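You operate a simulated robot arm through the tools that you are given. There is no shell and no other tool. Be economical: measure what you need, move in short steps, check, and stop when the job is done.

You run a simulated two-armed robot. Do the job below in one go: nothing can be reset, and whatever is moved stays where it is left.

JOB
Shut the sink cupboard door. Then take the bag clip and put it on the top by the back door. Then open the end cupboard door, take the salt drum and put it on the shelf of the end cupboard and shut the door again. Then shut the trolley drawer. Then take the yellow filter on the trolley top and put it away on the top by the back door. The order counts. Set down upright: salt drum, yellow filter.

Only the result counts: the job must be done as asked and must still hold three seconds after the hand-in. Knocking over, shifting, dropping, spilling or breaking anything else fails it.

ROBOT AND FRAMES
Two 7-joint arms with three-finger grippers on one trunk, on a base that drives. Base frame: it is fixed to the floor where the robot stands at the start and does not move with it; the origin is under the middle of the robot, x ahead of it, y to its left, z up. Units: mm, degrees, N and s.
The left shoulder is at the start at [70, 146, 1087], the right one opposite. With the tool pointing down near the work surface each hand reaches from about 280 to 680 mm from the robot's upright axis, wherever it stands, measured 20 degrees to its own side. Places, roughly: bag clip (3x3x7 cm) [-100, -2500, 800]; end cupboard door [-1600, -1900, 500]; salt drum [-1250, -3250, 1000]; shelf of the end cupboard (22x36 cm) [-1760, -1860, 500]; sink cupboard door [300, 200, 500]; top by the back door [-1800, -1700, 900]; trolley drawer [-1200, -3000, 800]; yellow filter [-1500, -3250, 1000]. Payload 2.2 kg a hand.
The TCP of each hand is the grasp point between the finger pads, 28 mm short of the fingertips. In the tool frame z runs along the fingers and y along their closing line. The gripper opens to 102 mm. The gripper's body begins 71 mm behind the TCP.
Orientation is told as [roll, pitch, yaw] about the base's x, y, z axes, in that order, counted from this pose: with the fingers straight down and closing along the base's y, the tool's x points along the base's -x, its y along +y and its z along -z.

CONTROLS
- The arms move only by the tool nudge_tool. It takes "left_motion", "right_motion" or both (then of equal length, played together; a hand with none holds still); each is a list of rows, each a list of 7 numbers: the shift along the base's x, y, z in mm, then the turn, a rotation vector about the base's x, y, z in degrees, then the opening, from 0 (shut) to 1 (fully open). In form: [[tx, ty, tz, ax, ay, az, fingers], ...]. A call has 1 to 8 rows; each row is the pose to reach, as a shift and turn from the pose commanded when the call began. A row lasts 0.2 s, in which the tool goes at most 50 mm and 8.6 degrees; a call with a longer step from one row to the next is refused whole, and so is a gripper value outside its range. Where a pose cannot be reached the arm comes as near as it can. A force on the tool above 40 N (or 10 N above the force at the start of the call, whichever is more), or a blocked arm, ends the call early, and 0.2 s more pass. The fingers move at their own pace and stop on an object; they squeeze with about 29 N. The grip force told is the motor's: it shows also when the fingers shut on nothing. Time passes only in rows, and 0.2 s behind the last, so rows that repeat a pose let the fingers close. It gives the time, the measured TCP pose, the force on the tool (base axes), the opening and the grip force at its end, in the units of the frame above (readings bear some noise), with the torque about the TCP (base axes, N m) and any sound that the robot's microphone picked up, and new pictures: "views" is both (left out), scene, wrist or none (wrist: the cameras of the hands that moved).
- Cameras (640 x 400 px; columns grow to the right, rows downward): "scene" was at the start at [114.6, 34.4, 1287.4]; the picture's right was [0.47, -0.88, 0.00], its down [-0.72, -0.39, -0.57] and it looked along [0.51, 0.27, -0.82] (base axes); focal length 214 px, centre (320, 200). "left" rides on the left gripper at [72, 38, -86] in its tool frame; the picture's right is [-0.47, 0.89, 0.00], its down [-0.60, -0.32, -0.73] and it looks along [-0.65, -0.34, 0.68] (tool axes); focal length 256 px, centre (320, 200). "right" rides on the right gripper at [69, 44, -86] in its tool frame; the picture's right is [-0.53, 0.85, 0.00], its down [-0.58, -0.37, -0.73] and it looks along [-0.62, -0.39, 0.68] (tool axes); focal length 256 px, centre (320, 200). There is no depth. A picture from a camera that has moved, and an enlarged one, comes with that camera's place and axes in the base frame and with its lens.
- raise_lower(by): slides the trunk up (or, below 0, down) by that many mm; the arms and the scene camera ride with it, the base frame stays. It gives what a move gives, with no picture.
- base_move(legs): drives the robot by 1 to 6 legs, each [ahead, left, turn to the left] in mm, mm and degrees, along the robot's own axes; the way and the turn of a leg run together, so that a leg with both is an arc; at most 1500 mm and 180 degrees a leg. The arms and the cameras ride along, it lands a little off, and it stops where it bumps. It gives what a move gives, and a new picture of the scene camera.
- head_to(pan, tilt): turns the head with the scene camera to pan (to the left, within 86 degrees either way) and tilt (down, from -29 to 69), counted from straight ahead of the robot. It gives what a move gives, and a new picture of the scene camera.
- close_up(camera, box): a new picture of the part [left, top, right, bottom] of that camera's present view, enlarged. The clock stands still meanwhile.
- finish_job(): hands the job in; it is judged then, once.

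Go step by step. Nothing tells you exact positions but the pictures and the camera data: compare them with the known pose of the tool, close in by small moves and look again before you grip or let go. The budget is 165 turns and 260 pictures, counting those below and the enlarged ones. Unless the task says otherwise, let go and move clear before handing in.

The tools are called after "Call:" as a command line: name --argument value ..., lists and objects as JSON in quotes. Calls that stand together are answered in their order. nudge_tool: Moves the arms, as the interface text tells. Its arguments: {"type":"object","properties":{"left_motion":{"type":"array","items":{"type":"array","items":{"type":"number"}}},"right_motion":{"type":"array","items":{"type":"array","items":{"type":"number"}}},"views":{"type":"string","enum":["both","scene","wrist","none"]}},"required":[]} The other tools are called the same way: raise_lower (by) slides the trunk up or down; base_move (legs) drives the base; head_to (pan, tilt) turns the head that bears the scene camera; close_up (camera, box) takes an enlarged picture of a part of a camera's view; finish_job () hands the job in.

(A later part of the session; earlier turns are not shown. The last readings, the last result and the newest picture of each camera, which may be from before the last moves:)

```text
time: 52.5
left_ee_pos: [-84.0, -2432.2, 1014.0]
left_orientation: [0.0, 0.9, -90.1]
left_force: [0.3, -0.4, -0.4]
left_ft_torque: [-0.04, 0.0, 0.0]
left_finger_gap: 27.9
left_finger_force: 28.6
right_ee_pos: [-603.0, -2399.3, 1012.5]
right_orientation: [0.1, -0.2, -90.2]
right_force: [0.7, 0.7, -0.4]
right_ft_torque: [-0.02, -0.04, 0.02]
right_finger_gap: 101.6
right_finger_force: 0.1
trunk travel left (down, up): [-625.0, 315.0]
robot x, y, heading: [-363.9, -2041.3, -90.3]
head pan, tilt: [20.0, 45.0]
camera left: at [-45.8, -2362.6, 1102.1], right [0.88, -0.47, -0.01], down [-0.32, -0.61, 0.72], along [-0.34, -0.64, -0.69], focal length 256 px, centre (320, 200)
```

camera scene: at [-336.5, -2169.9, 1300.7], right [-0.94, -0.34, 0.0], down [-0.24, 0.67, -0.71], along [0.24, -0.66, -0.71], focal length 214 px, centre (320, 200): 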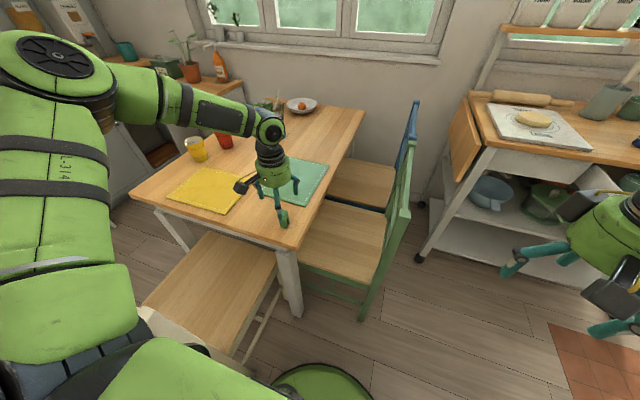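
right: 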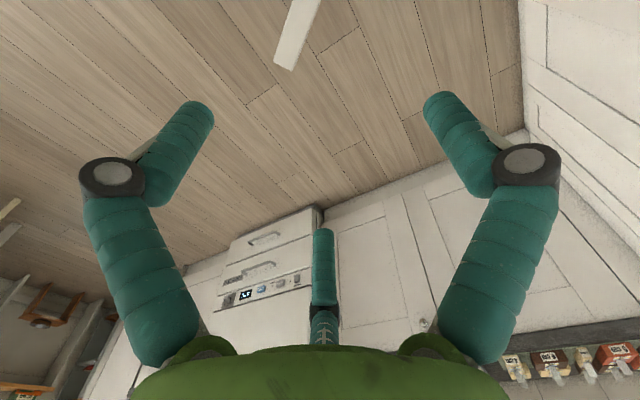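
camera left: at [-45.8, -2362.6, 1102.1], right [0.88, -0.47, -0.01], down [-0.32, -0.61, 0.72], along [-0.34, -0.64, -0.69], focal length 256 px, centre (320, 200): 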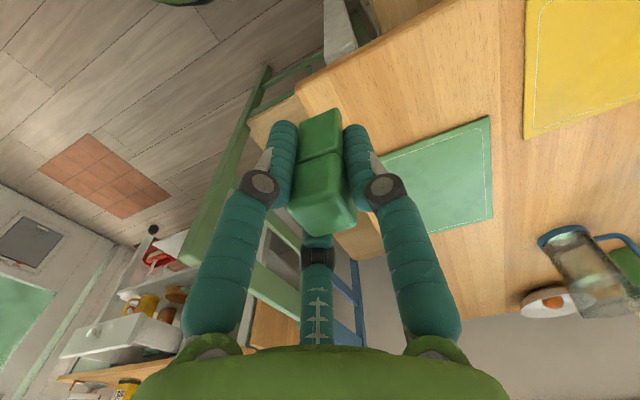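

The clip is in hand. I'll back away from the table, turn to face the counter on the -x side, and look at the top by the back door.

Call:
base_move --legs '[[-250, 0, 0], [0, 0, -90], [500, 0, 0]]'

Call:
head_to --pan 0 --tilt 25

```text
time: 60.8
left_ee_pos: [-1265.7, -2056.3, 1014.2]
left_orientation: [0.0, 1.0, 179.4]
left_force: [0.3, 0.0, -0.7]
left_ft_torque: [-0.03, 0.0, -0.05]
left_finger_gap: 28.0
left_finger_force: 28.8
right_ee_pos: [-1229.2, -1538.7, 1011.9]
right_orientation: [0.0, -0.1, 179.6]
right_force: [0.0, -0.3, -0.4]
right_ft_torque: [-0.01, 0.02, 0.03]
right_finger_gap: 102.0
right_finger_force: 0.0
trunk travel left (down, up): [-625.0, 315.0]
robot x, y, heading: [-873.9, -1781.2, 179.5]
head pan, tilt: [20.0, 45.0]
camera scene: at [-998.1, -1804.3, 1300.8], right [-0.33, 0.94, 0.0], down [0.67, 0.24, -0.71], along [-0.67, -0.24, -0.71], focal length 214 px, centre (320, 200)
```

scene: 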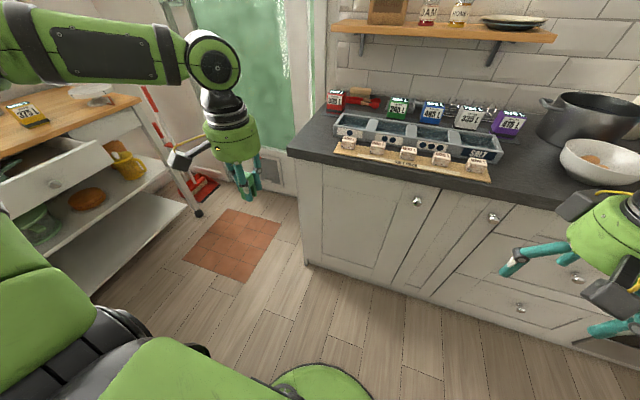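

```text
time: 61.6
left_ee_pos: [-1265.7, -2056.7, 1013.9]
left_orientation: [0.0, 0.9, 179.5]
left_force: [0.0, -0.3, 0.0]
left_ft_torque: [0.04, -0.01, -0.01]
left_finger_gap: 27.9
left_finger_force: 29.2
right_ee_pos: [-1229.1, -1538.5, 1012.5]
right_orientation: [0.0, -0.1, 179.5]
right_force: [-0.2, 0.6, -0.5]
right_ft_torque: [0.02, 0.02, 0.06]
right_finger_gap: 102.1
right_finger_force: 0.0
trunk travel left (down, up): [-625.0, 315.0]
robot x, y, heading: [-874.6, -1774.7, 179.4]
head pan, tilt: [0.0, 25.0]
camera scene: at [-1013.7, -1776.4, 1331.3], right [0.01, 1.0, 0.0], down [0.42, 0.0, -0.91], along [-0.91, 0.01, -0.42], focal length 214 px, centre (320, 200)
```

scene: 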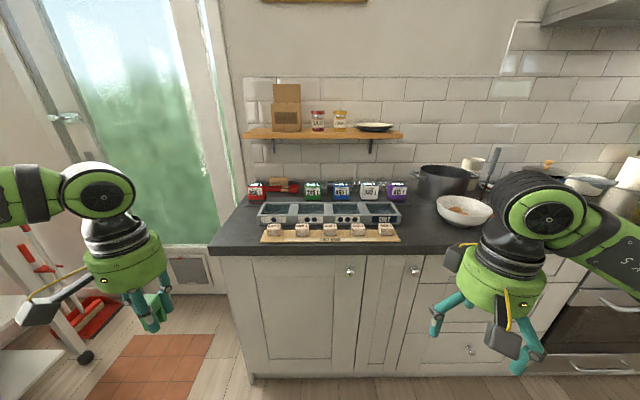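

Call:
close_up --camera "scene" --box '[200, 150, 440, 300]'

Call:
head_to --pan 0 --tilt 50

Call:
close_up --camera "scene" --box '[180, 0, 420, 150]'

```text
2.67 times, centred on (320, 225) of scene
camera zoom: at [-1013.7, -1776.4, 1331.3], right [0.01, 1.0, 0.0], down [0.42, 0.0, -0.91], along [-0.91, 0.01, -0.42], focal length 572 px, centre (320, 133)
```

zoom: 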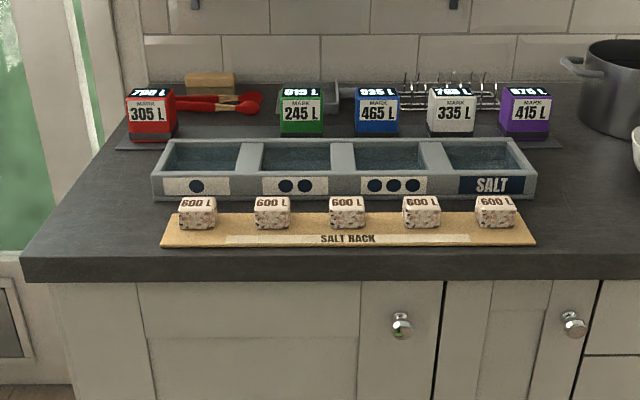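

```text
time: 62.5
left_ee_pos: [-1266.0, -2056.6, 1014.1]
left_orientation: [0.0, 1.0, 179.3]
left_force: [0.0, 0.4, 0.3]
left_ft_torque: [0.01, -0.02, 0.02]
left_finger_gap: 28.2
left_finger_force: 28.4
right_ee_pos: [-1229.2, -1538.9, 1012.5]
right_orientation: [0.1, -0.3, 179.5]
right_force: [-0.3, 0.5, 0.1]
right_ft_torque: [0.0, 0.02, -0.01]
right_finger_gap: 102.0
right_finger_force: 0.2
trunk travel left (down, up): [-625.0, 315.0]
robot x, y, heading: [-873.9, -1778.5, 179.4]
head pan, tilt: [0.0, 50.0]
camera scene: at [-998.8, -1776.4, 1293.9], right [0.01, 1.0, 0.0], down [0.77, -0.01, -0.64], along [-0.64, 0.01, -0.77], focal length 214 px, centre (320, 200)
```

scene: 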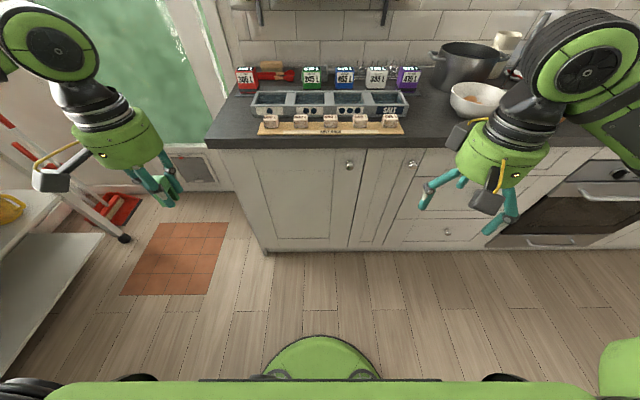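

```text
2.67 times, centred on (300, 75) of scene
camera zoom: at [-998.8, -1776.4, 1293.9], right [0.01, 1.0, 0.0], down [0.77, -0.01, -0.64], along [-0.64, 0.01, -0.77], focal length 572 px, centre (373, 533)
```

zoom: 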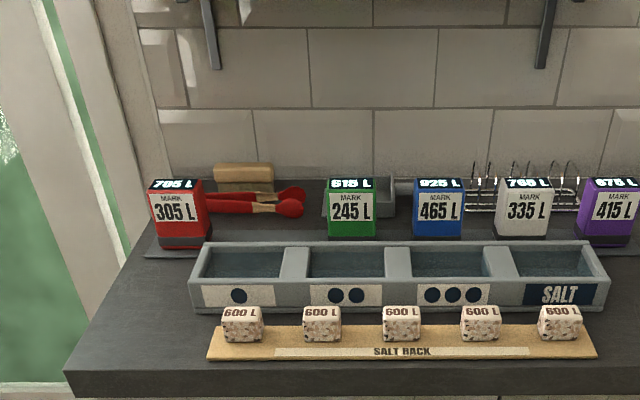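

The counter is at z ≈ 905. The filters stand in a row at x ≈ -1925, with an empty place between red and green that suits the yellow one later. Free counter space for the clip is at the left front, around [-1665, -2055], so I'll drive closer.

Call:
base_move --legs '[[250, 20, 0.5]]'

Call:
head_to --pan 25 --tilt 45

```text
time: 64.3
left_ee_pos: [-1512.9, -2079.8, 1015.5]
left_orientation: [0.0, 0.8, -179.9]
left_force: [0.6, 0.7, 0.3]
left_ft_torque: [-0.02, 0.0, 0.0]
left_finger_gap: 27.8
left_finger_force: 29.5
right_ee_pos: [-1481.5, -1561.9, 1011.8]
right_orientation: [0.2, 0.0, -180.0]
right_force: [0.1, 1.0, 1.2]
right_ft_torque: [0.01, 0.0, -0.01]
right_finger_gap: 101.8
right_finger_force: 0.1
trunk travel left (down, up): [-625.0, 315.0]
robot x, y, heading: [-1122.6, -1794.8, -179.9]
head pan, tilt: [0.0, 50.0]
camera scene: at [-1248.4, -1796.7, 1293.9], right [0.0, 1.0, 0.0], down [0.77, 0.0, -0.64], along [-0.64, 0.0, -0.77], focal length 214 px, centre (320, 200)
```

scene: 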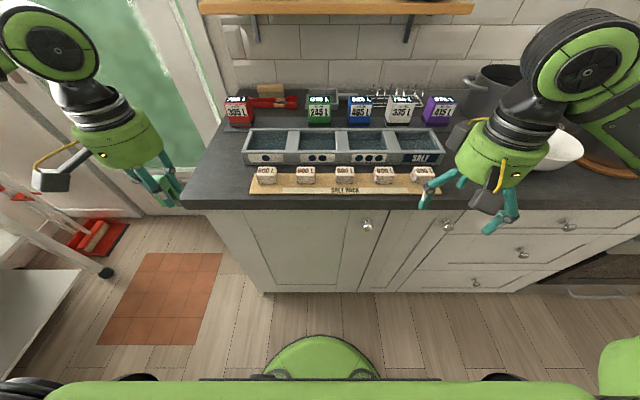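

```text
time: 65.2
left_ee_pos: [-1513.6, -2078.9, 1013.9]
left_orientation: [0.0, 1.0, -179.9]
left_force: [-0.3, 1.1, 0.1]
left_ft_torque: [0.01, -0.01, 0.02]
left_finger_gap: 27.7
left_finger_force: 28.3
right_ee_pos: [-1481.2, -1561.2, 1011.7]
right_orientation: [0.1, -0.1, -179.9]
right_force: [-0.1, 0.5, 0.5]
right_ft_torque: [-0.05, -0.02, 0.01]
right_finger_gap: 101.9
right_finger_force: 0.1
trunk travel left (down, up): [-625.0, 315.0]
robot x, y, heading: [-1123.2, -1798.8, -179.9]
head pan, tilt: [25.0, 45.0]
camera scene: at [-1245.4, -1831.0, 1300.8], right [-0.42, 0.91, 0.0], down [0.64, 0.3, -0.71], along [-0.64, -0.3, -0.71], focal length 214 px, centre (320, 200)
```

scene: 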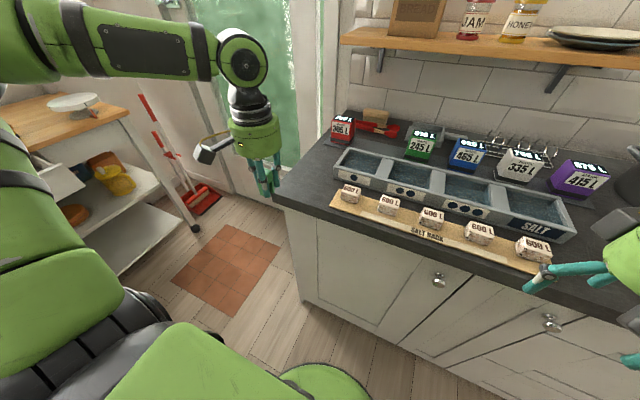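

The free counter area is at x ≈ -1660 and y from about -2100 to -2025. I'll move the clip above it and then lower.

Call:
nudge_tool --left_motion '[[-40, 5, 0, 0, 0, 0, 0], [-80, 12, 0, 0, 0, 0, 0], [-120, 20, 0, 0, 0, 0, 0], [-147, 22, -10, 0, 0, 0, 0], [-147, 22, -40, 0, 0, 0, 0]]'

```text
time: 66.4
left_ee_pos: [-1660.3, -2057.7, 974.4]
left_orientation: [0.0, 1.0, -180.0]
left_force: [0.5, 0.8, -0.1]
left_ft_torque: [0.03, -0.01, -0.01]
left_finger_gap: 27.9
left_finger_force: 29.6
right_ee_pos: [-1481.7, -1561.6, 1011.6]
right_orientation: [0.0, -0.1, -179.9]
right_force: [-0.4, 0.5, -0.8]
right_ft_torque: [0.01, 0.03, -0.02]
right_finger_gap: 101.8
right_finger_force: 0.0
trunk travel left (down, up): [-625.0, 315.0]
robot x, y, heading: [-1123.6, -1798.6, -180.0]
head pan, tilt: [25.0, 45.0]
camera scene: at [-1245.6, -1831.9, 1300.8], right [-0.42, 0.91, 0.0], down [0.64, 0.3, -0.71], along [-0.64, -0.3, -0.71], focal length 214 px, centre (320, 200)
camera left: at [-1589.5, -2097.2, 1061.4], right [-0.46, -0.89, -0.01], down [-0.62, 0.32, 0.72], along [-0.64, 0.34, -0.69], focal length 256 px, centre (320, 200)
```

scene: 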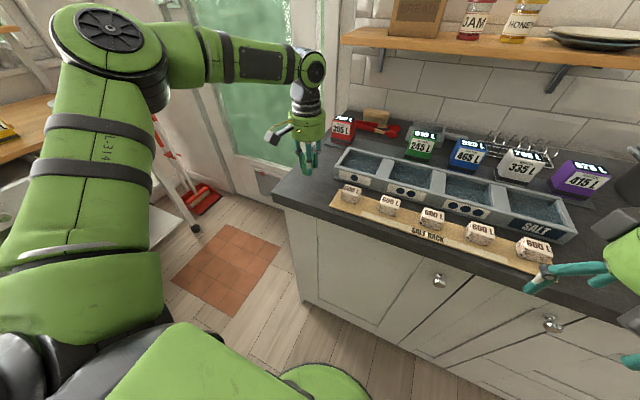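
left: 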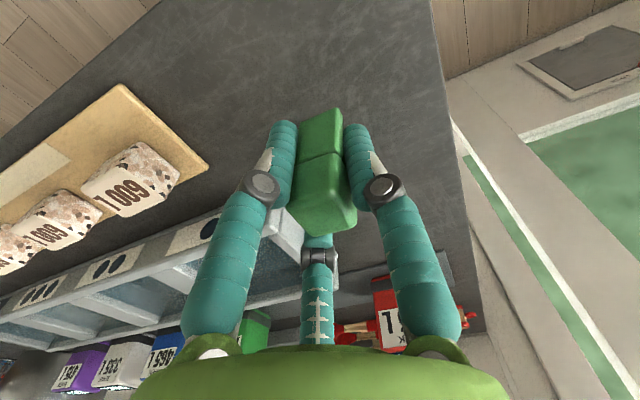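

It is clear of the rack and the tray. I'll lower gently until contact.

Call:
nudge_tool --left_motion '[[0, 0, -15, 0, 0, 0, 0], [0, 0, -25, 0, 0, 0, 0], [0, 0, -32, 0, 0, 0, 0], [0, 0, -36, 0, 0, 0, 0]]' --views "wrist"

```text
time: 67.4
left_ee_pos: [-1660.9, -2058.0, 950.0]
left_orientation: [-0.1, -0.3, -179.9]
left_force: [8.2, -0.9, 16.6]
left_ft_torque: [0.11, -0.33, -0.05]
left_finger_gap: 27.8
left_finger_force: 29.0
right_ee_pos: [-1480.2, -1560.1, 1013.6]
right_orientation: [0.1, -0.3, -179.7]
right_force: [0.3, 0.5, -0.8]
right_ft_torque: [0.02, -0.04, 0.02]
right_finger_gap: 101.9
right_finger_force: 0.0
trunk travel left (down, up): [-625.0, 315.0]
robot x, y, heading: [-1125.4, -1798.3, -179.8]
head pan, tilt: [25.0, 45.0]
stopped in row 4 (left hand): the force on the tool passed its limit at 44 N (the readings are from after the stop); the commanded pose is now the measured one
camera left: at [-1588.8, -2096.5, 1036.1], right [-0.46, -0.89, 0.0], down [-0.6, 0.31, 0.73], along [-0.65, 0.34, -0.68], focal length 256 px, centre (320, 200)
```

left: 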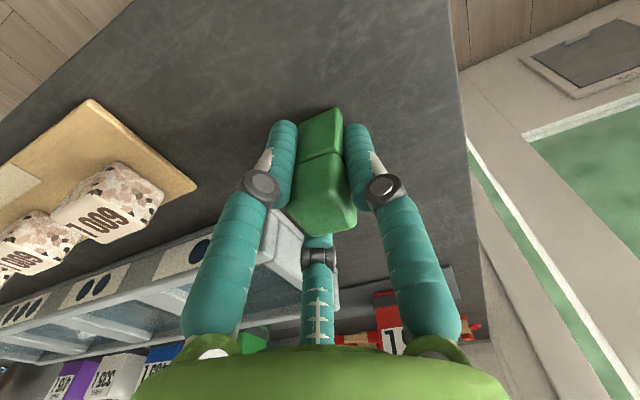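

Contact is at TCP z 950, so the counter is at about z 920. I'll ease off slightly, open, and rise.

Call:
nudge_tool --left_motion '[[0, 0, 1, 0, 0, 0, 0], [0, 0, 1, 0, 0, 0, 0.55], [0, 0, 1, 0, 0, 0, 0.55], [0, 0, 1, 0, 0, 0, 0.6], [0, 0, 40, 0, 0, 0, 0.6], [0, 0, 85, 0, 0, 0, 0.6]]'

```text
time: 68.8
left_ee_pos: [-1664.4, -2058.5, 1033.2]
left_orientation: [-0.1, 0.0, -179.7]
left_force: [0.6, 0.2, 0.8]
left_ft_torque: [0.0, 0.0, 0.02]
left_finger_gap: 61.1
left_finger_force: 0.0
right_ee_pos: [-1480.2, -1560.2, 1012.3]
right_orientation: [0.0, 0.0, -180.0]
right_force: [0.1, -1.6, -0.5]
right_ft_torque: [0.04, 0.0, -0.01]
right_finger_gap: 102.0
right_finger_force: 0.0
trunk travel left (down, up): [-625.0, 315.0]
robot x, y, heading: [-1122.9, -1798.6, -179.9]
head pan, tilt: [25.0, 45.0]
camera scene: at [-1244.9, -1830.9, 1300.8], right [-0.42, 0.91, 0.0], down [0.64, 0.3, -0.71], along [-0.64, -0.3, -0.71], focal length 214 px, centre (320, 200)
camera left: at [-1591.1, -2097.1, 1119.7], right [-0.46, -0.89, 0.0], down [-0.6, 0.31, 0.73], along [-0.65, 0.34, -0.68], focal length 256 px, centre (320, 200)
```

scene: 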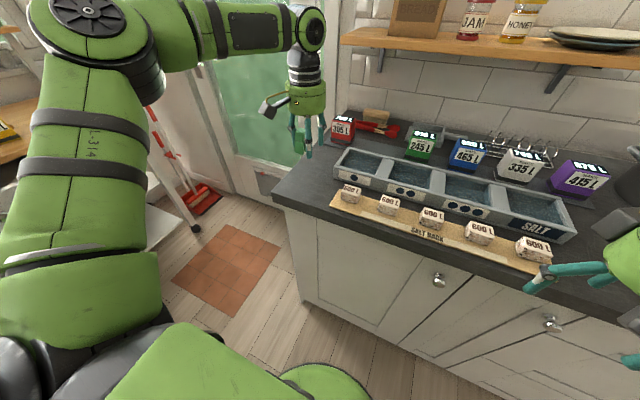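
left: 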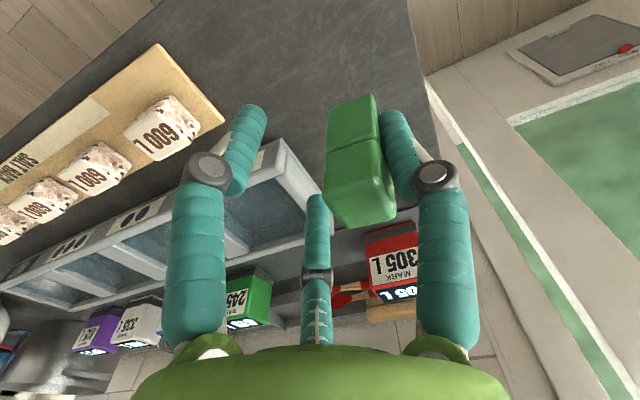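

The clip may have risen with one finger, so I'll look closer.

Call:
close_up --camera "left" --box '[160, 60, 480, 260]'

Call:
close_up --camera "scene" --box '[250, 60, 370, 200]'

```text
2.00 times, centred on (320, 160) of left
camera zoom: at [-1591.1, -2097.1, 1119.7], right [-0.46, -0.89, 0.0], down [-0.6, 0.31, 0.73], along [-0.65, 0.34, -0.68], focal length 512 px, centre (320, 280)
```

zoom: 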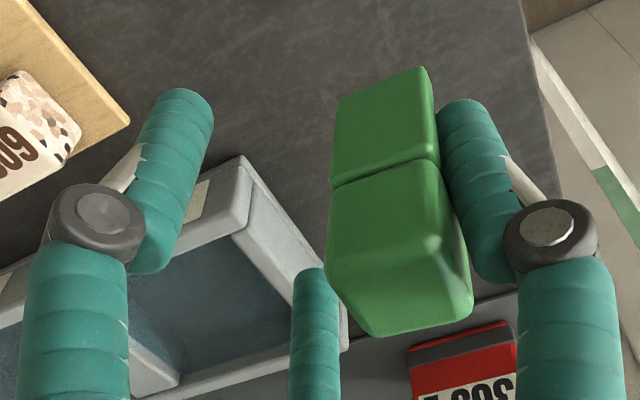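

```text
2.86 times, centred on (310, 130) of scene
camera zoom: at [-1244.9, -1830.9, 1300.8], right [-0.42, 0.91, 0.0], down [0.64, 0.3, -0.71], along [-0.64, -0.3, -0.71], focal length 613 px, centre (349, 400)
```

zoom: 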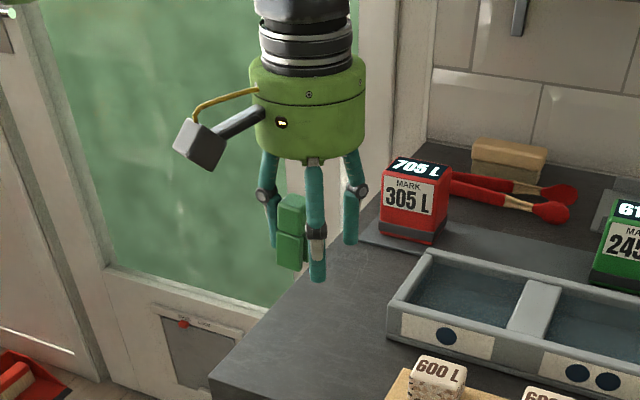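

The clip is clinging to the -y finger pad. I'll lower it back onto the counter, press it down so friction holds it, and open wide to pull the finger off.

Call:
nudge_tool --left_motion '[[0, 5, -40, 0, 0, 0, 0.6], [0, 5, -70, 0, 0, 0, 0.6], [0, 5, -80, 0, 0, 0, 0.6], [0, 5, -86, 0, 0, 0, 0.6], [0, 5, -86, 0, 0, 0, 1], [0, 5, -86, 0, 0, 0, 1], [0, 5, -86, 0, 0, 0, 1]]' --views "wrist"

```text
time: 70.4
left_ee_pos: [-1665.3, -2052.1, 943.9]
left_orientation: [-0.2, 0.0, -179.8]
left_force: [0.3, 0.2, -0.1]
left_ft_torque: [0.01, 0.01, -0.01]
left_finger_gap: 101.7
left_finger_force: 0.1
right_ee_pos: [-1482.2, -1561.7, 1012.9]
right_orientation: [0.1, -0.1, -179.9]
right_force: [-0.1, -0.1, 0.8]
right_ft_torque: [-0.03, 0.0, 0.01]
right_finger_gap: 101.8
right_finger_force: 0.1
trunk travel left (down, up): [-625.0, 315.0]
robot x, y, heading: [-1125.9, -1795.7, -180.1]
head pan, tilt: [25.0, 45.0]
camera left: at [-1591.8, -2090.6, 1030.7], right [-0.46, -0.89, 0.0], down [-0.6, 0.31, 0.73], along [-0.65, 0.34, -0.68], focal length 256 px, centre (320, 200)
```

left: 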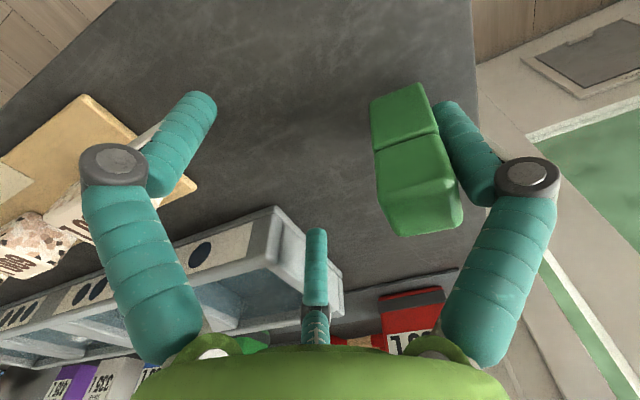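

The clip is still on the finger, with no contact yet. I'll lower further until it touches the counter.

Call:
nudge_tool --left_motion '[[0, 0, -4, 0, 0, 0, 1], [0, 0, -8, 0, 0, 0, 1], [0, 0, -11, 0, 0, 0, 1]]' --views "wrist"

Call:
close_up --camera "scene" --box '[250, 80, 370, 220]'

```text
time: 71.2
left_ee_pos: [-1664.1, -2052.4, 935.0]
left_orientation: [0.0, -0.2, -179.8]
left_force: [1.7, -2.0, 4.6]
left_ft_torque: [-0.22, -0.06, 0.07]
left_finger_gap: 102.8
left_finger_force: 0.0
right_ee_pos: [-1481.9, -1561.2, 1012.1]
right_orientation: [0.1, 0.0, -179.9]
right_force: [-0.5, -0.6, -0.2]
right_ft_torque: [-0.01, -0.05, -0.03]
right_finger_gap: 101.9
right_finger_force: 0.1
trunk travel left (down, up): [-625.0, 315.0]
robot x, y, heading: [-1123.5, -1798.3, -179.9]
head pan, tilt: [25.0, 45.0]
camera left: at [-1591.4, -2092.4, 1020.4], right [-0.46, -0.89, 0.0], down [-0.6, 0.31, 0.73], along [-0.65, 0.34, -0.68], focal length 256 px, centre (320, 200)
```

left: 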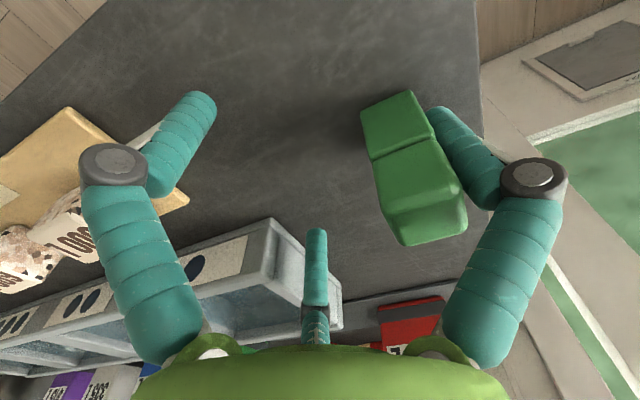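

```text
2.86 times, centred on (310, 150) of scene
camera zoom: at [-1245.2, -1831.5, 1300.8], right [-0.42, 0.91, 0.0], down [0.64, 0.3, -0.71], along [-0.64, -0.3, -0.71], focal length 613 px, centre (349, 343)
```

zoom: 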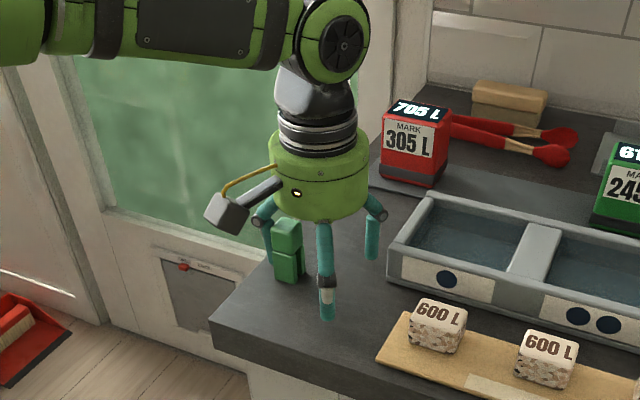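

The clip touches the counter but stays stuck to that finger. I'll try regripping once and reopening quickly.

Call:
nudge_tool --left_motion '[[0, -3, 3, 0, 0, 0, 0], [0, -3, 3, 0, 0, 0, 0], [0, -3, 3, 0, 0, 0, 0], [0, -3, 3, 0, 0, 0, 0.5], [0, -3, 3, 0, 0, 0, 0.5], [0, -3, 25, 0, 0, 0, 0.5]]' --views "wrist"

```text
time: 71.8
left_ee_pos: [-1665.4, -2057.1, 946.1]
left_orientation: [-0.1, -1.0, -179.6]
left_force: [6.4, -4.4, 17.1]
left_ft_torque: [-0.06, -0.28, -0.08]
left_finger_gap: 29.7
left_finger_force: 28.9
right_ee_pos: [-1479.4, -1561.0, 1012.9]
right_orientation: [0.2, -0.2, -179.8]
right_force: [-0.5, 0.4, -0.6]
right_ft_torque: [0.0, -0.05, -0.02]
right_finger_gap: 102.0
right_finger_force: 0.1
trunk travel left (down, up): [-625.0, 315.0]
robot x, y, heading: [-1122.0, -1795.6, -180.0]
head pan, tilt: [25.0, 45.0]
stopped in row 2 (left hand): the force on the tool passed its limit at 42 N (the readings are from after the stop); the commanded pose is now the measured one
camera left: at [-1590.9, -2095.4, 1030.8], right [-0.46, -0.89, 0.01], down [-0.59, 0.31, 0.74], along [-0.66, 0.34, -0.67], focal length 256 px, centre (320, 200)
```

left: 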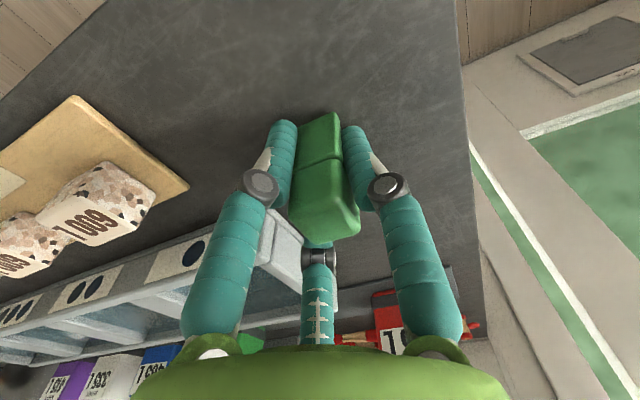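

Call:
nudge_tool --left_motion '[[0, 0, 2, 0, 0, 0, 0], [0, 0, 2, 0, 0, 0, 0.5], [0, 0, 2, 0, 0, 0, 0.5], [0, 0, 30, 0, 0, 0, 0.5]]' --views "wrist"

```text
time: 72.8
left_ee_pos: [-1667.3, -2055.6, 974.0]
left_orientation: [-0.1, -0.8, -179.6]
left_force: [0.3, 0.0, 0.5]
left_ft_torque: [-0.02, 0.02, -0.02]
left_finger_gap: 50.8
left_finger_force: 0.1
right_ee_pos: [-1481.5, -1561.4, 1012.6]
right_orientation: [0.1, -0.1, -179.9]
right_force: [0.5, -0.1, 0.2]
right_ft_torque: [0.01, 0.02, 0.02]
right_finger_gap: 102.1
right_finger_force: 0.0
trunk travel left (down, up): [-625.0, 315.0]
robot x, y, heading: [-1125.8, -1797.7, -179.8]
head pan, tilt: [25.0, 45.0]
camera left: at [-1593.7, -2094.0, 1058.3], right [-0.46, -0.89, 0.01], down [-0.6, 0.31, 0.74], along [-0.66, 0.34, -0.67], focal length 256 px, centre (320, 200)
```

left: 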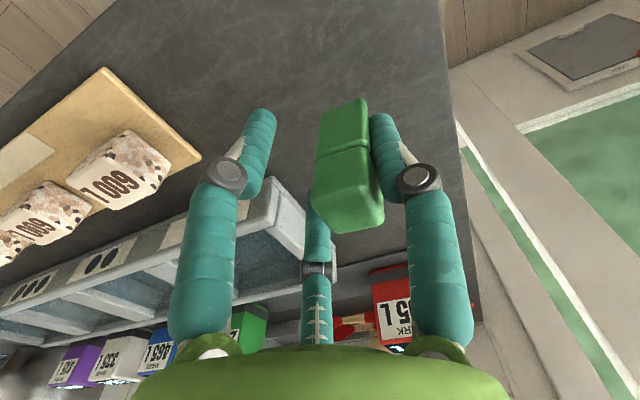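

It still clings to that pad. I'll try shaking it off just above the counter.

Call:
nudge_tool --left_motion '[[0, 0, -18, 0, 0, 0, 0.7], [0, 35, -18, 0, 0, 0, 0.7], [0, -12, -18, 0, 0, 0, 0.7], [0, 35, -18, 0, 0, 0, 0.7], [0, -12, -18, 0, 0, 0, 0.7], [40, 15, -18, 0, 0, 0, 0.7], [-5, 15, -18, 0, 0, 0, 0.7], [0, 0, 25, 0, 0, 0, 0.7]]' --views "wrist"

```text
time: 74.6
left_ee_pos: [-1662.4, -2056.6, 996.5]
left_orientation: [-0.2, -0.8, -179.6]
left_force: [1.1, 0.2, 0.4]
left_ft_torque: [0.02, 0.09, -0.01]
left_finger_gap: 71.4
left_finger_force: 0.2
right_ee_pos: [-1478.8, -1562.5, 1013.5]
right_orientation: [0.1, -0.3, -179.7]
right_force: [0.9, -0.2, 0.3]
right_ft_torque: [0.0, 0.08, 0.01]
right_finger_gap: 102.0
right_finger_force: 0.0
trunk travel left (down, up): [-625.0, 315.0]
robot x, y, heading: [-1124.9, -1797.6, -179.9]
head pan, tilt: [25.0, 45.0]
camera left: at [-1589.2, -2094.5, 1081.0], right [-0.46, -0.89, 0.0], down [-0.59, 0.31, 0.74], along [-0.66, 0.34, -0.67], focal length 256 px, centre (320, 200)
```

left: 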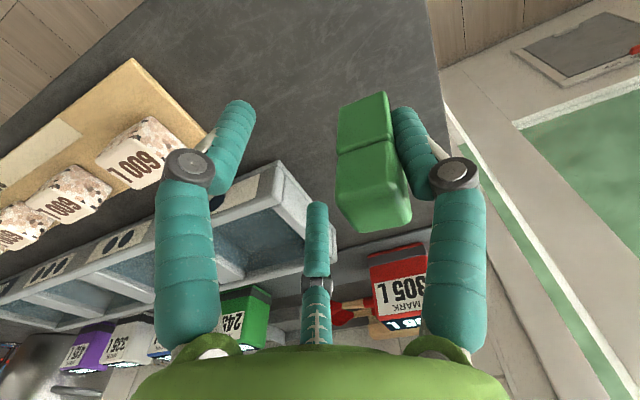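

Shaking doesn't help. I'll use the right hand as a stop: lay its fingers horizontally over the clip's top while the clip stands on the counter, then pull the left hand up. First I'll raise the left hand and shift the base left so both arms reach.

Call:
nudge_tool --left_motion '[[0, 0, 40, 0, 0, 0, 0.5], [0, 0, 80, 0, 0, 0, 0.5]]' --right_motion '[[0, 0, 40, 0, 0, 0, 0], [0, 0, 80, 0, 0, 0, 0]]' --views "none"

Call:
base_move --legs '[[-60, 250, 0]]'

Call:
nudge_tool --left_motion '[[-10, 45, 0, 0, 0, 0, 0.5], [-20, 90, 0, 0, 0, 0, 0.5], [-30, 135, 0, 0, 0, 0, 0.5], [-40, 180, 0, 0, 0, 0, 0.5], [-50, 220, 0, 0, 0, 0, 0.5], [-60, 250, 0, 0, 0, 0, 0.5]]' --right_motion '[[0, 10, 0, 0, 8, 0, 0], [0, 10, 0, 0, 16, 0, 0], [0, 10, 0, 0, 24, 0, 0], [0, 10, 0, 0, 32, 0, 0], [0, 10, 0, 0, 40, 0, 0], [0, 10, 0, 0, 48, 0, 0]]' --views "scene"

```text
time: 75.2
left_ee_pos: [-1661.3, -2057.5, 1079.4]
left_orientation: [-0.2, -0.8, -179.8]
left_force: [0.3, -0.1, 0.1]
left_ft_torque: [0.02, 0.02, 0.01]
left_finger_gap: 51.0
left_finger_force: 0.0
right_ee_pos: [-1481.0, -1559.4, 1095.1]
right_orientation: [0.0, -0.1, -179.8]
right_force: [0.3, 0.3, -0.4]
right_ft_torque: [0.02, 0.01, 0.0]
right_finger_gap: 2.2
right_finger_force: 28.9
trunk travel left (down, up): [-625.0, 315.0]
robot x, y, heading: [-1125.6, -1797.2, -180.0]
head pan, tilt: [25.0, 45.0]
```

```text
time: 77.0
left_ee_pos: [-1600.7, -2305.0, 1080.4]
left_orientation: [-0.1, -0.9, -179.5]
left_force: [0.0, 0.1, -0.2]
left_ft_torque: [-0.02, 0.0, -0.01]
left_finger_gap: 51.0
left_finger_force: 0.1
right_ee_pos: [-1423.4, -1808.1, 1094.9]
right_orientation: [0.1, -0.1, -179.8]
right_force: [0.9, 0.4, -0.5]
right_ft_torque: [-0.01, 0.01, 0.04]
right_finger_gap: 2.2
right_finger_force: 29.0
trunk travel left (down, up): [-625.0, 315.0]
robot x, y, heading: [-1061.3, -2043.6, -179.6]
head pan, tilt: [25.0, 45.0]
camera scene: at [-1184.5, -2079.7, 1300.7], right [-0.43, 0.9, 0.0], down [0.64, 0.3, -0.71], along [-0.64, -0.3, -0.71], focal length 214 px, centre (320, 200)
```

scene: 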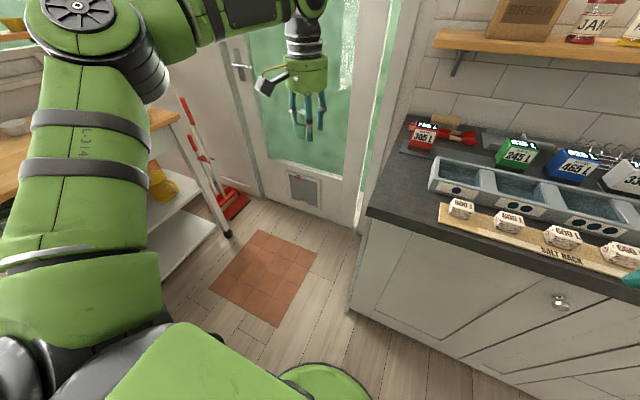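

```text
time: 78.4
left_ee_pos: [-1559.8, -2193.7, 1034.4]
left_orientation: [-0.2, -0.9, -179.6]
left_force: [0.1, -0.2, -0.4]
left_ft_torque: [0.04, -0.03, 0.03]
left_finger_gap: 50.9
left_finger_force: 0.1
left hand out of reach, approached as far as the arm can: row 1, 2, 3, 4, 5, 6
right_ee_pos: [-1444.7, -1793.6, 1119.2]
right_orientation: [-0.1, -48.0, -179.5]
right_force: [0.8, 0.0, -0.5]
right_ft_torque: [0.01, 0.01, 0.0]
right_finger_gap: 2.3
right_finger_force: 28.9
right hand out of reach, approached as far as the arm can: row 5, 6
trunk travel left (down, up): [-625.0, 315.0]
robot x, y, heading: [-1063.6, -2048.5, -179.6]
head pan, tilt: [25.0, 45.0]
camera scene: at [-1184.8, -2080.7, 1300.7], right [-0.43, 0.9, 0.0], down [0.64, 0.3, -0.71], along [-0.64, -0.3, -0.71], focal length 214 px, centre (320, 200)
```

scene: 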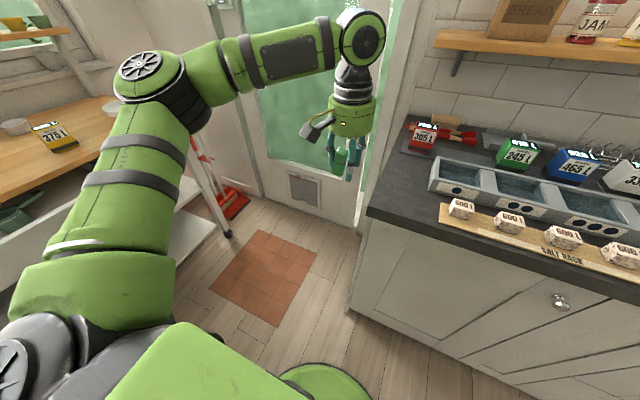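

Some targets were out of reach. I'll raise the trunk and go closer so both hands have room to work.

Call:
raise_lower --by 100

Call:
base_move --legs '[[50, 0, 0]]'

Call:
nudge_tool --left_motion '[[-10, 30, -25, 0, 0, 0, 0.5], [-22, 60, -55, 0, 0, 0, 0.5], [-34, 90, -80, 0, 0, 0, 0.5], [-45, 115, -100, 0, 0, 0, 0.5], [-55, 137, -115, 0, 0, 0, 0.5]]' --right_motion '[[0, -30, -30, 0, 8, 0, 0], [0, -60, -60, 0, 16, 0, 0], [0, -80, -90, 0, 24, 0, 0], [0, -90, -120, 0, 32, 0, 0], [0, -100, -150, 0, 41, 0, 0]]' --views "scene"

```text
time: 79.8
left_ee_pos: [-1559.6, -2194.5, 1133.7]
left_orientation: [-0.2, -0.8, -179.5]
left_force: [-0.1, -0.2, -0.7]
left_ft_torque: [0.01, 0.01, 0.01]
left_finger_gap: 50.8
left_finger_force: 0.1
right_ee_pos: [-1445.3, -1793.9, 1218.5]
right_orientation: [-0.1, -47.9, -179.5]
right_force: [-0.1, 0.0, 0.5]
right_ft_torque: [-0.01, 0.0, -0.03]
right_finger_gap: 2.2
right_finger_force: 28.9
trunk travel left (down, up): [-725.0, 215.0]
robot x, y, heading: [-1063.6, -2041.8, -179.8]
head pan, tilt: [25.0, 45.0]
```

```text
time: 80.7
left_ee_pos: [-1602.0, -2193.1, 1137.7]
left_orientation: [-0.2, -1.1, -179.7]
left_force: [-0.1, 0.3, -0.9]
left_ft_torque: [-0.01, 0.08, -0.03]
left_finger_gap: 51.0
left_finger_force: 0.1
right_ee_pos: [-1486.4, -1793.5, 1221.4]
right_orientation: [-0.2, -48.4, -179.6]
right_force: [0.1, 0.2, 0.4]
right_ft_torque: [0.0, 0.03, 0.03]
right_finger_gap: 1.9
right_finger_force: 29.4
trunk travel left (down, up): [-725.0, 215.0]
robot x, y, heading: [-1109.2, -2047.1, -180.3]
head pan, tilt: [25.0, 45.0]
camera scene: at [-1225.7, -2080.6, 1401.4], right [-0.43, 0.9, 0.0], down [0.64, 0.3, -0.71], along [-0.64, -0.3, -0.7], focal length 214 px, centre (320, 200)
```

scene: 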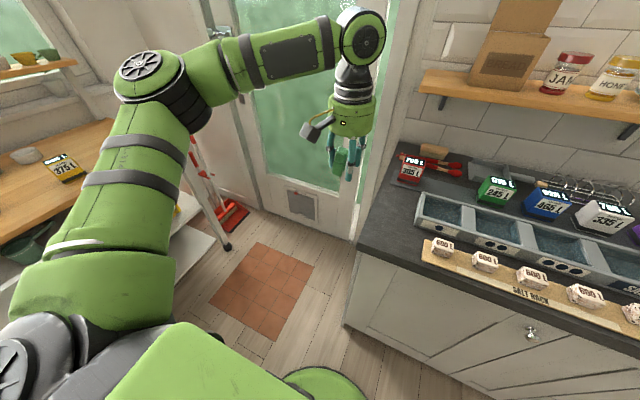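

```text
refused: row 5 steps farther than a row can; nothing moved
```

Call:
nudge_tool --left_motion '[[-10, 30, -20, 0, 0, 0, 0.5], [-22, 60, -45, 0, 0, 0, 0.5], [-34, 90, -70, 0, 0, 0, 0.5], [-48, 115, -95, 0, 0, 0, 0.5], [-61, 136, -118, 0, 0, 0, 0.5]]' --right_motion '[[0, -20, -30, 0, 8, 0, 0], [0, -40, -60, 0, 16, 0, 0], [0, -60, -90, 0, 24, 0, 0], [0, -80, -120, 0, 32, 0, 0], [0, -100, -150, 0, 40, 0, 0]]' --views "scene"

```text
time: 82.1
left_ee_pos: [-1592.5, -2177.5, 1046.7]
left_orientation: [-0.5, -0.8, -179.6]
left_force: [-0.4, -0.8, -1.2]
left_ft_torque: [0.07, 0.0, 0.0]
left_finger_gap: 51.1
left_finger_force: 0.1
left hand out of reach, approached as far as the arm can: row 1, 2, 3, 4, 5
right_ee_pos: [-1592.9, -1894.8, 1096.2]
right_orientation: [70.8, -81.8, 97.1]
right_force: [-0.9, -0.6, -0.5]
right_ft_torque: [0.01, 0.0, 0.0]
right_finger_gap: 1.9
right_finger_force: 28.6
right hand out of reach, approached as far as the arm can: row 1, 2, 3, 4, 5
trunk travel left (down, up): [-725.0, 215.0]
robot x, y, heading: [-1110.8, -2046.2, -179.6]
head pan, tilt: [25.0, 45.0]
stopped in row 5 (right hand): the arm was blocked; the commanded pose is now the measured one
camera scene: at [-1234.8, -2084.9, 1400.3], right [-0.43, 0.9, 0.0], down [0.64, 0.3, -0.7], along [-0.64, -0.3, -0.71], focal length 214 px, centre (320, 200)
```

scene: 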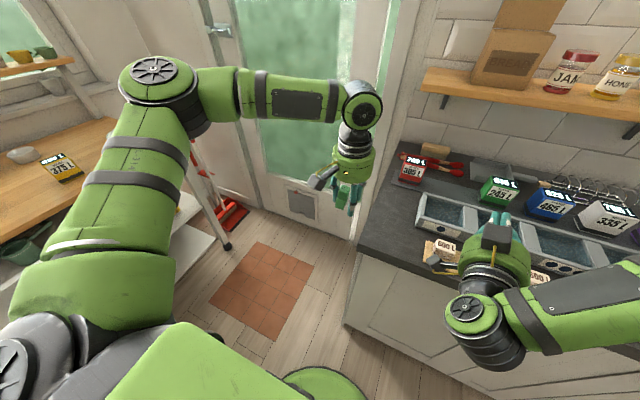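

The commanded poses are now reset to the measured ones. I'll bring the left hand back over the counter spot in smaller moves.

Call:
nudge_tool --left_motion '[[-15, 25, -15, 0, 0, 0, 0.5], [-30, 55, -25, 0, 0, 0, 0.5], [-50, 85, -35, 0, 0, 0, 0.5], [-65, 110, -45, 0, 0, 0, 0.5], [-70, 120, -50, 0, 0, 0, 0.5]]'

```text
time: 83.3
left_ee_pos: [-1583.1, -2172.0, 1026.7]
left_orientation: [-0.4, -1.1, -179.7]
left_force: [0.0, 0.6, -0.2]
left_ft_torque: [0.03, -0.01, -0.02]
left_finger_gap: 51.0
left_finger_force: 0.1
left hand out of reach, approached as far as the arm can: row 1, 2, 3, 4, 5
right_ee_pos: [-1591.0, -1890.3, 1096.3]
right_orientation: [71.0, -81.7, 97.0]
right_force: [0.1, 0.1, -0.2]
right_ft_torque: [0.01, -0.01, 0.0]
right_finger_gap: 2.2
right_finger_force: 29.1
trunk travel left (down, up): [-725.0, 215.0]
robot x, y, heading: [-1110.8, -2047.4, -179.8]
head pan, tilt: [25.0, 45.0]
camera scene: at [-1231.7, -2080.5, 1400.7], right [-0.43, 0.9, 0.0], down [0.64, 0.3, -0.71], along [-0.64, -0.3, -0.71], focal length 214 px, centre (320, 200)
camera left: at [-1508.7, -2210.6, 1111.0], right [-0.46, -0.89, 0.0], down [-0.59, 0.31, 0.74], along [-0.66, 0.34, -0.67], focal length 256 px, centre (320, 200)
```

scene: 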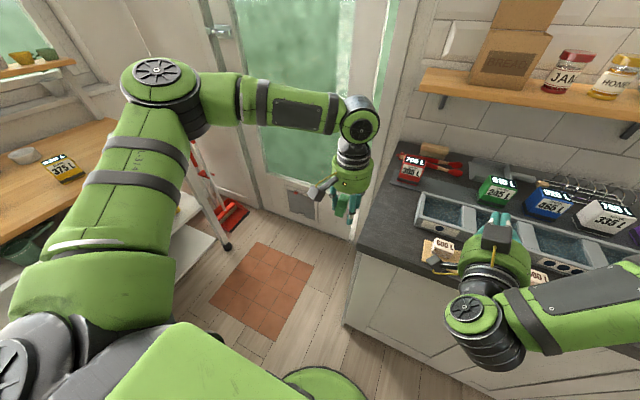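
left: 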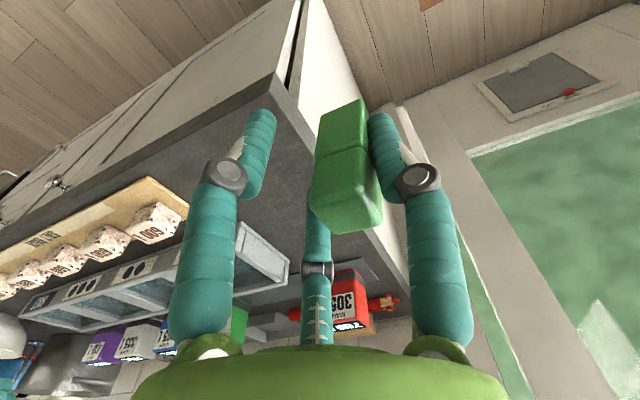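

The left arm can't reach inward at this trunk height. I'll raise both hands slightly and bring the trunk back down, which restores the home reach.

Call:
nudge_tool --left_motion '[[0, -10, 30, 0, 0, 0, 0.5], [0, -10, 60, 0, 0, 0, 0.5], [0, -10, 80, 0, 0, 0, 0.5]]' --right_motion '[[0, 10, 20, 0, 0, 8, 0], [0, 20, 40, 0, 0, 16, 0], [0, 30, 60, 0, 0, 24, 0]]' --views "none"

Call:
raise_lower --by -100

Call:
base_move --legs '[[70, 0, 0]]'

```text
time: 84.1
left_ee_pos: [-1580.6, -2170.4, 1104.9]
left_orientation: [-0.1, -1.1, -179.7]
left_force: [0.5, 0.9, 0.6]
left_ft_torque: [-0.11, 0.06, -0.02]
left_finger_gap: 51.0
left_finger_force: 0.0
right_ee_pos: [-1609.6, -1904.5, 1230.3]
right_orientation: [59.4, -80.7, 129.4]
right_force: [0.3, 1.4, 0.3]
right_ft_torque: [0.01, 0.01, 0.07]
right_finger_gap: 2.2
right_finger_force: 28.9
right hand out of reach, approached as far as the arm can: row 1, 2, 3
trunk travel left (down, up): [-725.0, 215.0]
robot x, y, heading: [-1105.3, -2048.5, -179.6]
head pan, tilt: [25.0, 45.0]
```

```text
time: 85.4
left_ee_pos: [-1584.2, -2175.6, 1003.1]
left_orientation: [-0.4, -1.0, -179.7]
left_force: [-0.2, 0.7, -0.5]
left_ft_torque: [-0.01, 0.05, 0.04]
left_finger_gap: 51.0
left_finger_force: 0.0
right_ee_pos: [-1614.0, -1910.0, 1130.1]
right_orientation: [58.3, -80.9, 130.6]
right_force: [-0.3, 0.3, 0.6]
right_ft_torque: [-0.01, -0.02, 0.03]
right_finger_gap: 2.3
right_finger_force: 29.1
trunk travel left (down, up): [-625.0, 315.0]
robot x, y, heading: [-1107.6, -2046.8, -179.6]
head pan, tilt: [25.0, 45.0]
```

```text
time: 86.4
left_ee_pos: [-1650.6, -2174.4, 1004.7]
left_orientation: [-0.2, -1.0, -179.6]
left_force: [-0.6, -0.2, 0.3]
left_ft_torque: [-0.02, 0.01, -0.02]
left_finger_gap: 50.8
left_finger_force: 0.0
right_ee_pos: [-1680.7, -1909.9, 1130.0]
right_orientation: [58.7, -80.9, 130.1]
right_force: [0.1, -0.1, -0.4]
right_ft_torque: [0.0, 0.03, -0.03]
right_finger_gap: 2.1
right_finger_force: 28.2
trunk travel left (down, up): [-625.0, 315.0]
robot x, y, heading: [-1177.8, -2049.0, -179.7]
head pan, tilt: [25.0, 45.0]
camera scene: at [-1298.5, -2080.7, 1300.9], right [-0.43, 0.91, 0.0], down [0.64, 0.3, -0.71], along [-0.64, -0.3, -0.71], focal length 214 px, centre (320, 200)
```

scene: 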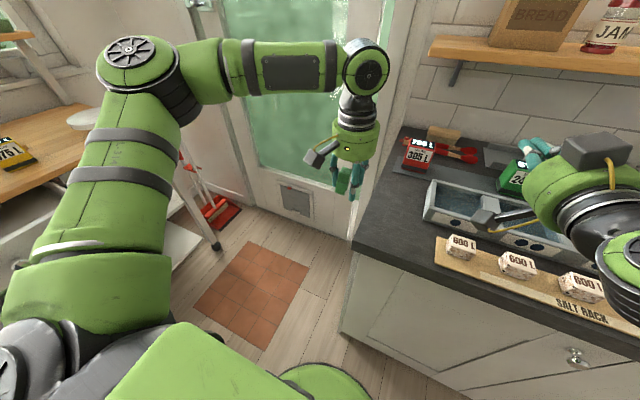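

Now I'll move the left hand over the spot.

Call:
nudge_tool --left_motion '[[0, 30, 0, 0, 0, 0, 0.5], [-5, 65, 0, 0, 0, 0, 0.5], [-10, 95, 0, 0, 0, 0, 0.5], [-10, 115, 0, 0, 0, 0, 0.5]]' --views "scene"

```text
time: 87.4
left_ee_pos: [-1622.8, -2152.2, 997.0]
left_orientation: [-0.5, -1.0, -179.7]
left_force: [-0.1, 0.1, -0.2]
left_ft_torque: [0.02, 0.02, 0.02]
left_finger_gap: 51.1
left_finger_force: 0.1
left hand out of reach, approached as far as the arm can: row 1, 2, 3, 4
right_ee_pos: [-1681.0, -1910.5, 1129.6]
right_orientation: [58.6, -80.9, 130.3]
right_force: [0.5, 0.1, -0.3]
right_ft_torque: [0.0, -0.01, 0.0]
right_finger_gap: 2.3
right_finger_force: 29.2
trunk travel left (down, up): [-625.0, 315.0]
robot x, y, heading: [-1175.7, -2042.5, -179.9]
head pan, tilt: [25.0, 45.0]
camera scene: at [-1299.0, -2080.7, 1300.8], right [-0.43, 0.91, 0.0], down [0.64, 0.3, -0.71], along [-0.64, -0.3, -0.71], focal length 214 px, centre (320, 200)
```

scene: 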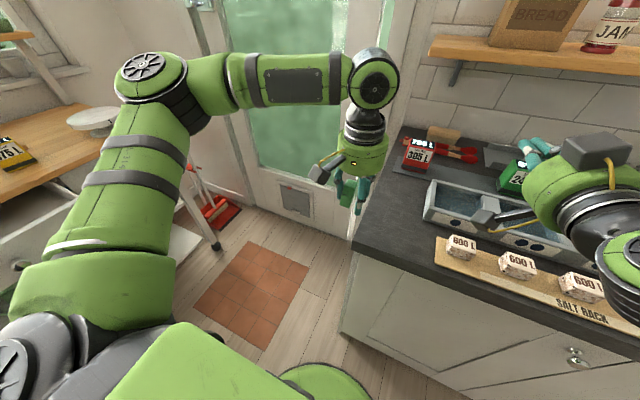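

The left hand can't get further inward, so I'll raise it, move the base back to the right, and have the right hand reach across to the left instead.

Call:
nudge_tool --left_motion '[[0, -40, 30, 0, 0, 0, 0.5], [0, -80, 60, 0, 0, 0, 0.5], [0, -115, 80, 0, 0, 0, 0.5]]' --right_motion '[[0, 0, 0, 0, 0, 8, 0], [0, 0, 0, 0, 0, 16, 0], [0, 0, 0, 0, 0, 24, 0]]' --views "none"

Call:
base_move --legs '[[0, -145, 0]]'

Call:
head_to --pan 10 --tilt 50

```text
time: 88.2
left_ee_pos: [-1625.9, -2269.3, 1078.8]
left_orientation: [-0.3, -0.8, -179.8]
left_force: [0.4, 0.4, 0.5]
left_ft_torque: [0.0, -0.02, 0.02]
left_finger_gap: 51.1
left_finger_force: 0.0
right_ee_pos: [-1681.6, -1910.2, 1129.5]
right_orientation: [58.4, -80.8, 154.4]
right_force: [0.8, -0.4, 0.4]
right_ft_torque: [0.03, -0.04, -0.03]
right_finger_gap: 2.0
right_finger_force: 28.9
trunk travel left (down, up): [-625.0, 315.0]
robot x, y, heading: [-1176.7, -2043.0, -179.8]
head pan, tilt: [25.0, 45.0]
```

```text
time: 89.6
left_ee_pos: [-1626.3, -2125.7, 1077.6]
left_orientation: [-0.4, -1.0, -179.7]
left_force: [-0.1, -1.0, -1.0]
left_ft_torque: [0.0, 0.03, -0.02]
left_finger_gap: 50.8
left_finger_force: 0.0
right_ee_pos: [-1681.7, -1766.7, 1129.9]
right_orientation: [58.0, -80.9, 154.8]
right_force: [-0.8, -0.2, -0.5]
right_ft_torque: [0.0, 0.04, 0.0]
right_finger_gap: 2.4
right_finger_force: 29.7
trunk travel left (down, up): [-625.0, 315.0]
robot x, y, heading: [-1175.4, -1900.8, -179.8]
head pan, tilt: [25.0, 45.0]
camera scene: at [-1299.9, -1938.1, 1300.7], right [-0.42, 0.91, 0.0], down [0.64, 0.3, -0.71], along [-0.64, -0.3, -0.71], focal length 214 px, centre (320, 200)
```

scene: 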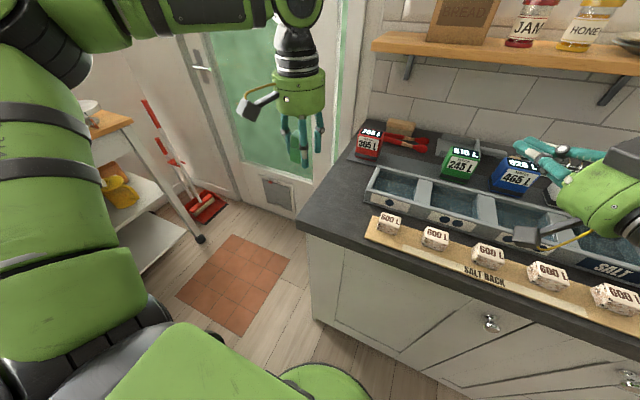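

```text
time: 90.3
left_ee_pos: [-1624.5, -2122.7, 1079.0]
left_orientation: [-0.2, -1.0, -179.9]
left_force: [0.3, -0.3, 0.0]
left_ft_torque: [0.04, -0.02, 0.0]
left_finger_gap: 51.0
left_finger_force: 0.1
right_ee_pos: [-1681.5, -1765.7, 1128.2]
right_orientation: [58.4, -80.9, 154.2]
right_force: [-0.1, -0.1, 0.2]
right_ft_torque: [-0.01, 0.01, 0.0]
right_finger_gap: 2.3
right_finger_force: 29.0
trunk travel left (down, up): [-625.0, 315.0]
robot x, y, heading: [-1176.1, -1899.6, -179.8]
head pan, tilt: [10.0, 50.0]
camera scene: at [-1302.1, -1915.2, 1293.8], right [-0.18, 0.98, 0.0], down [0.75, 0.13, -0.64], along [-0.63, -0.11, -0.77], focal length 214 px, centre (320, 200)
```

scene: 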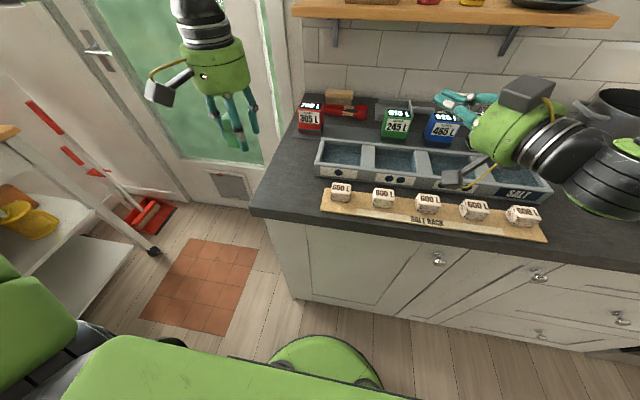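

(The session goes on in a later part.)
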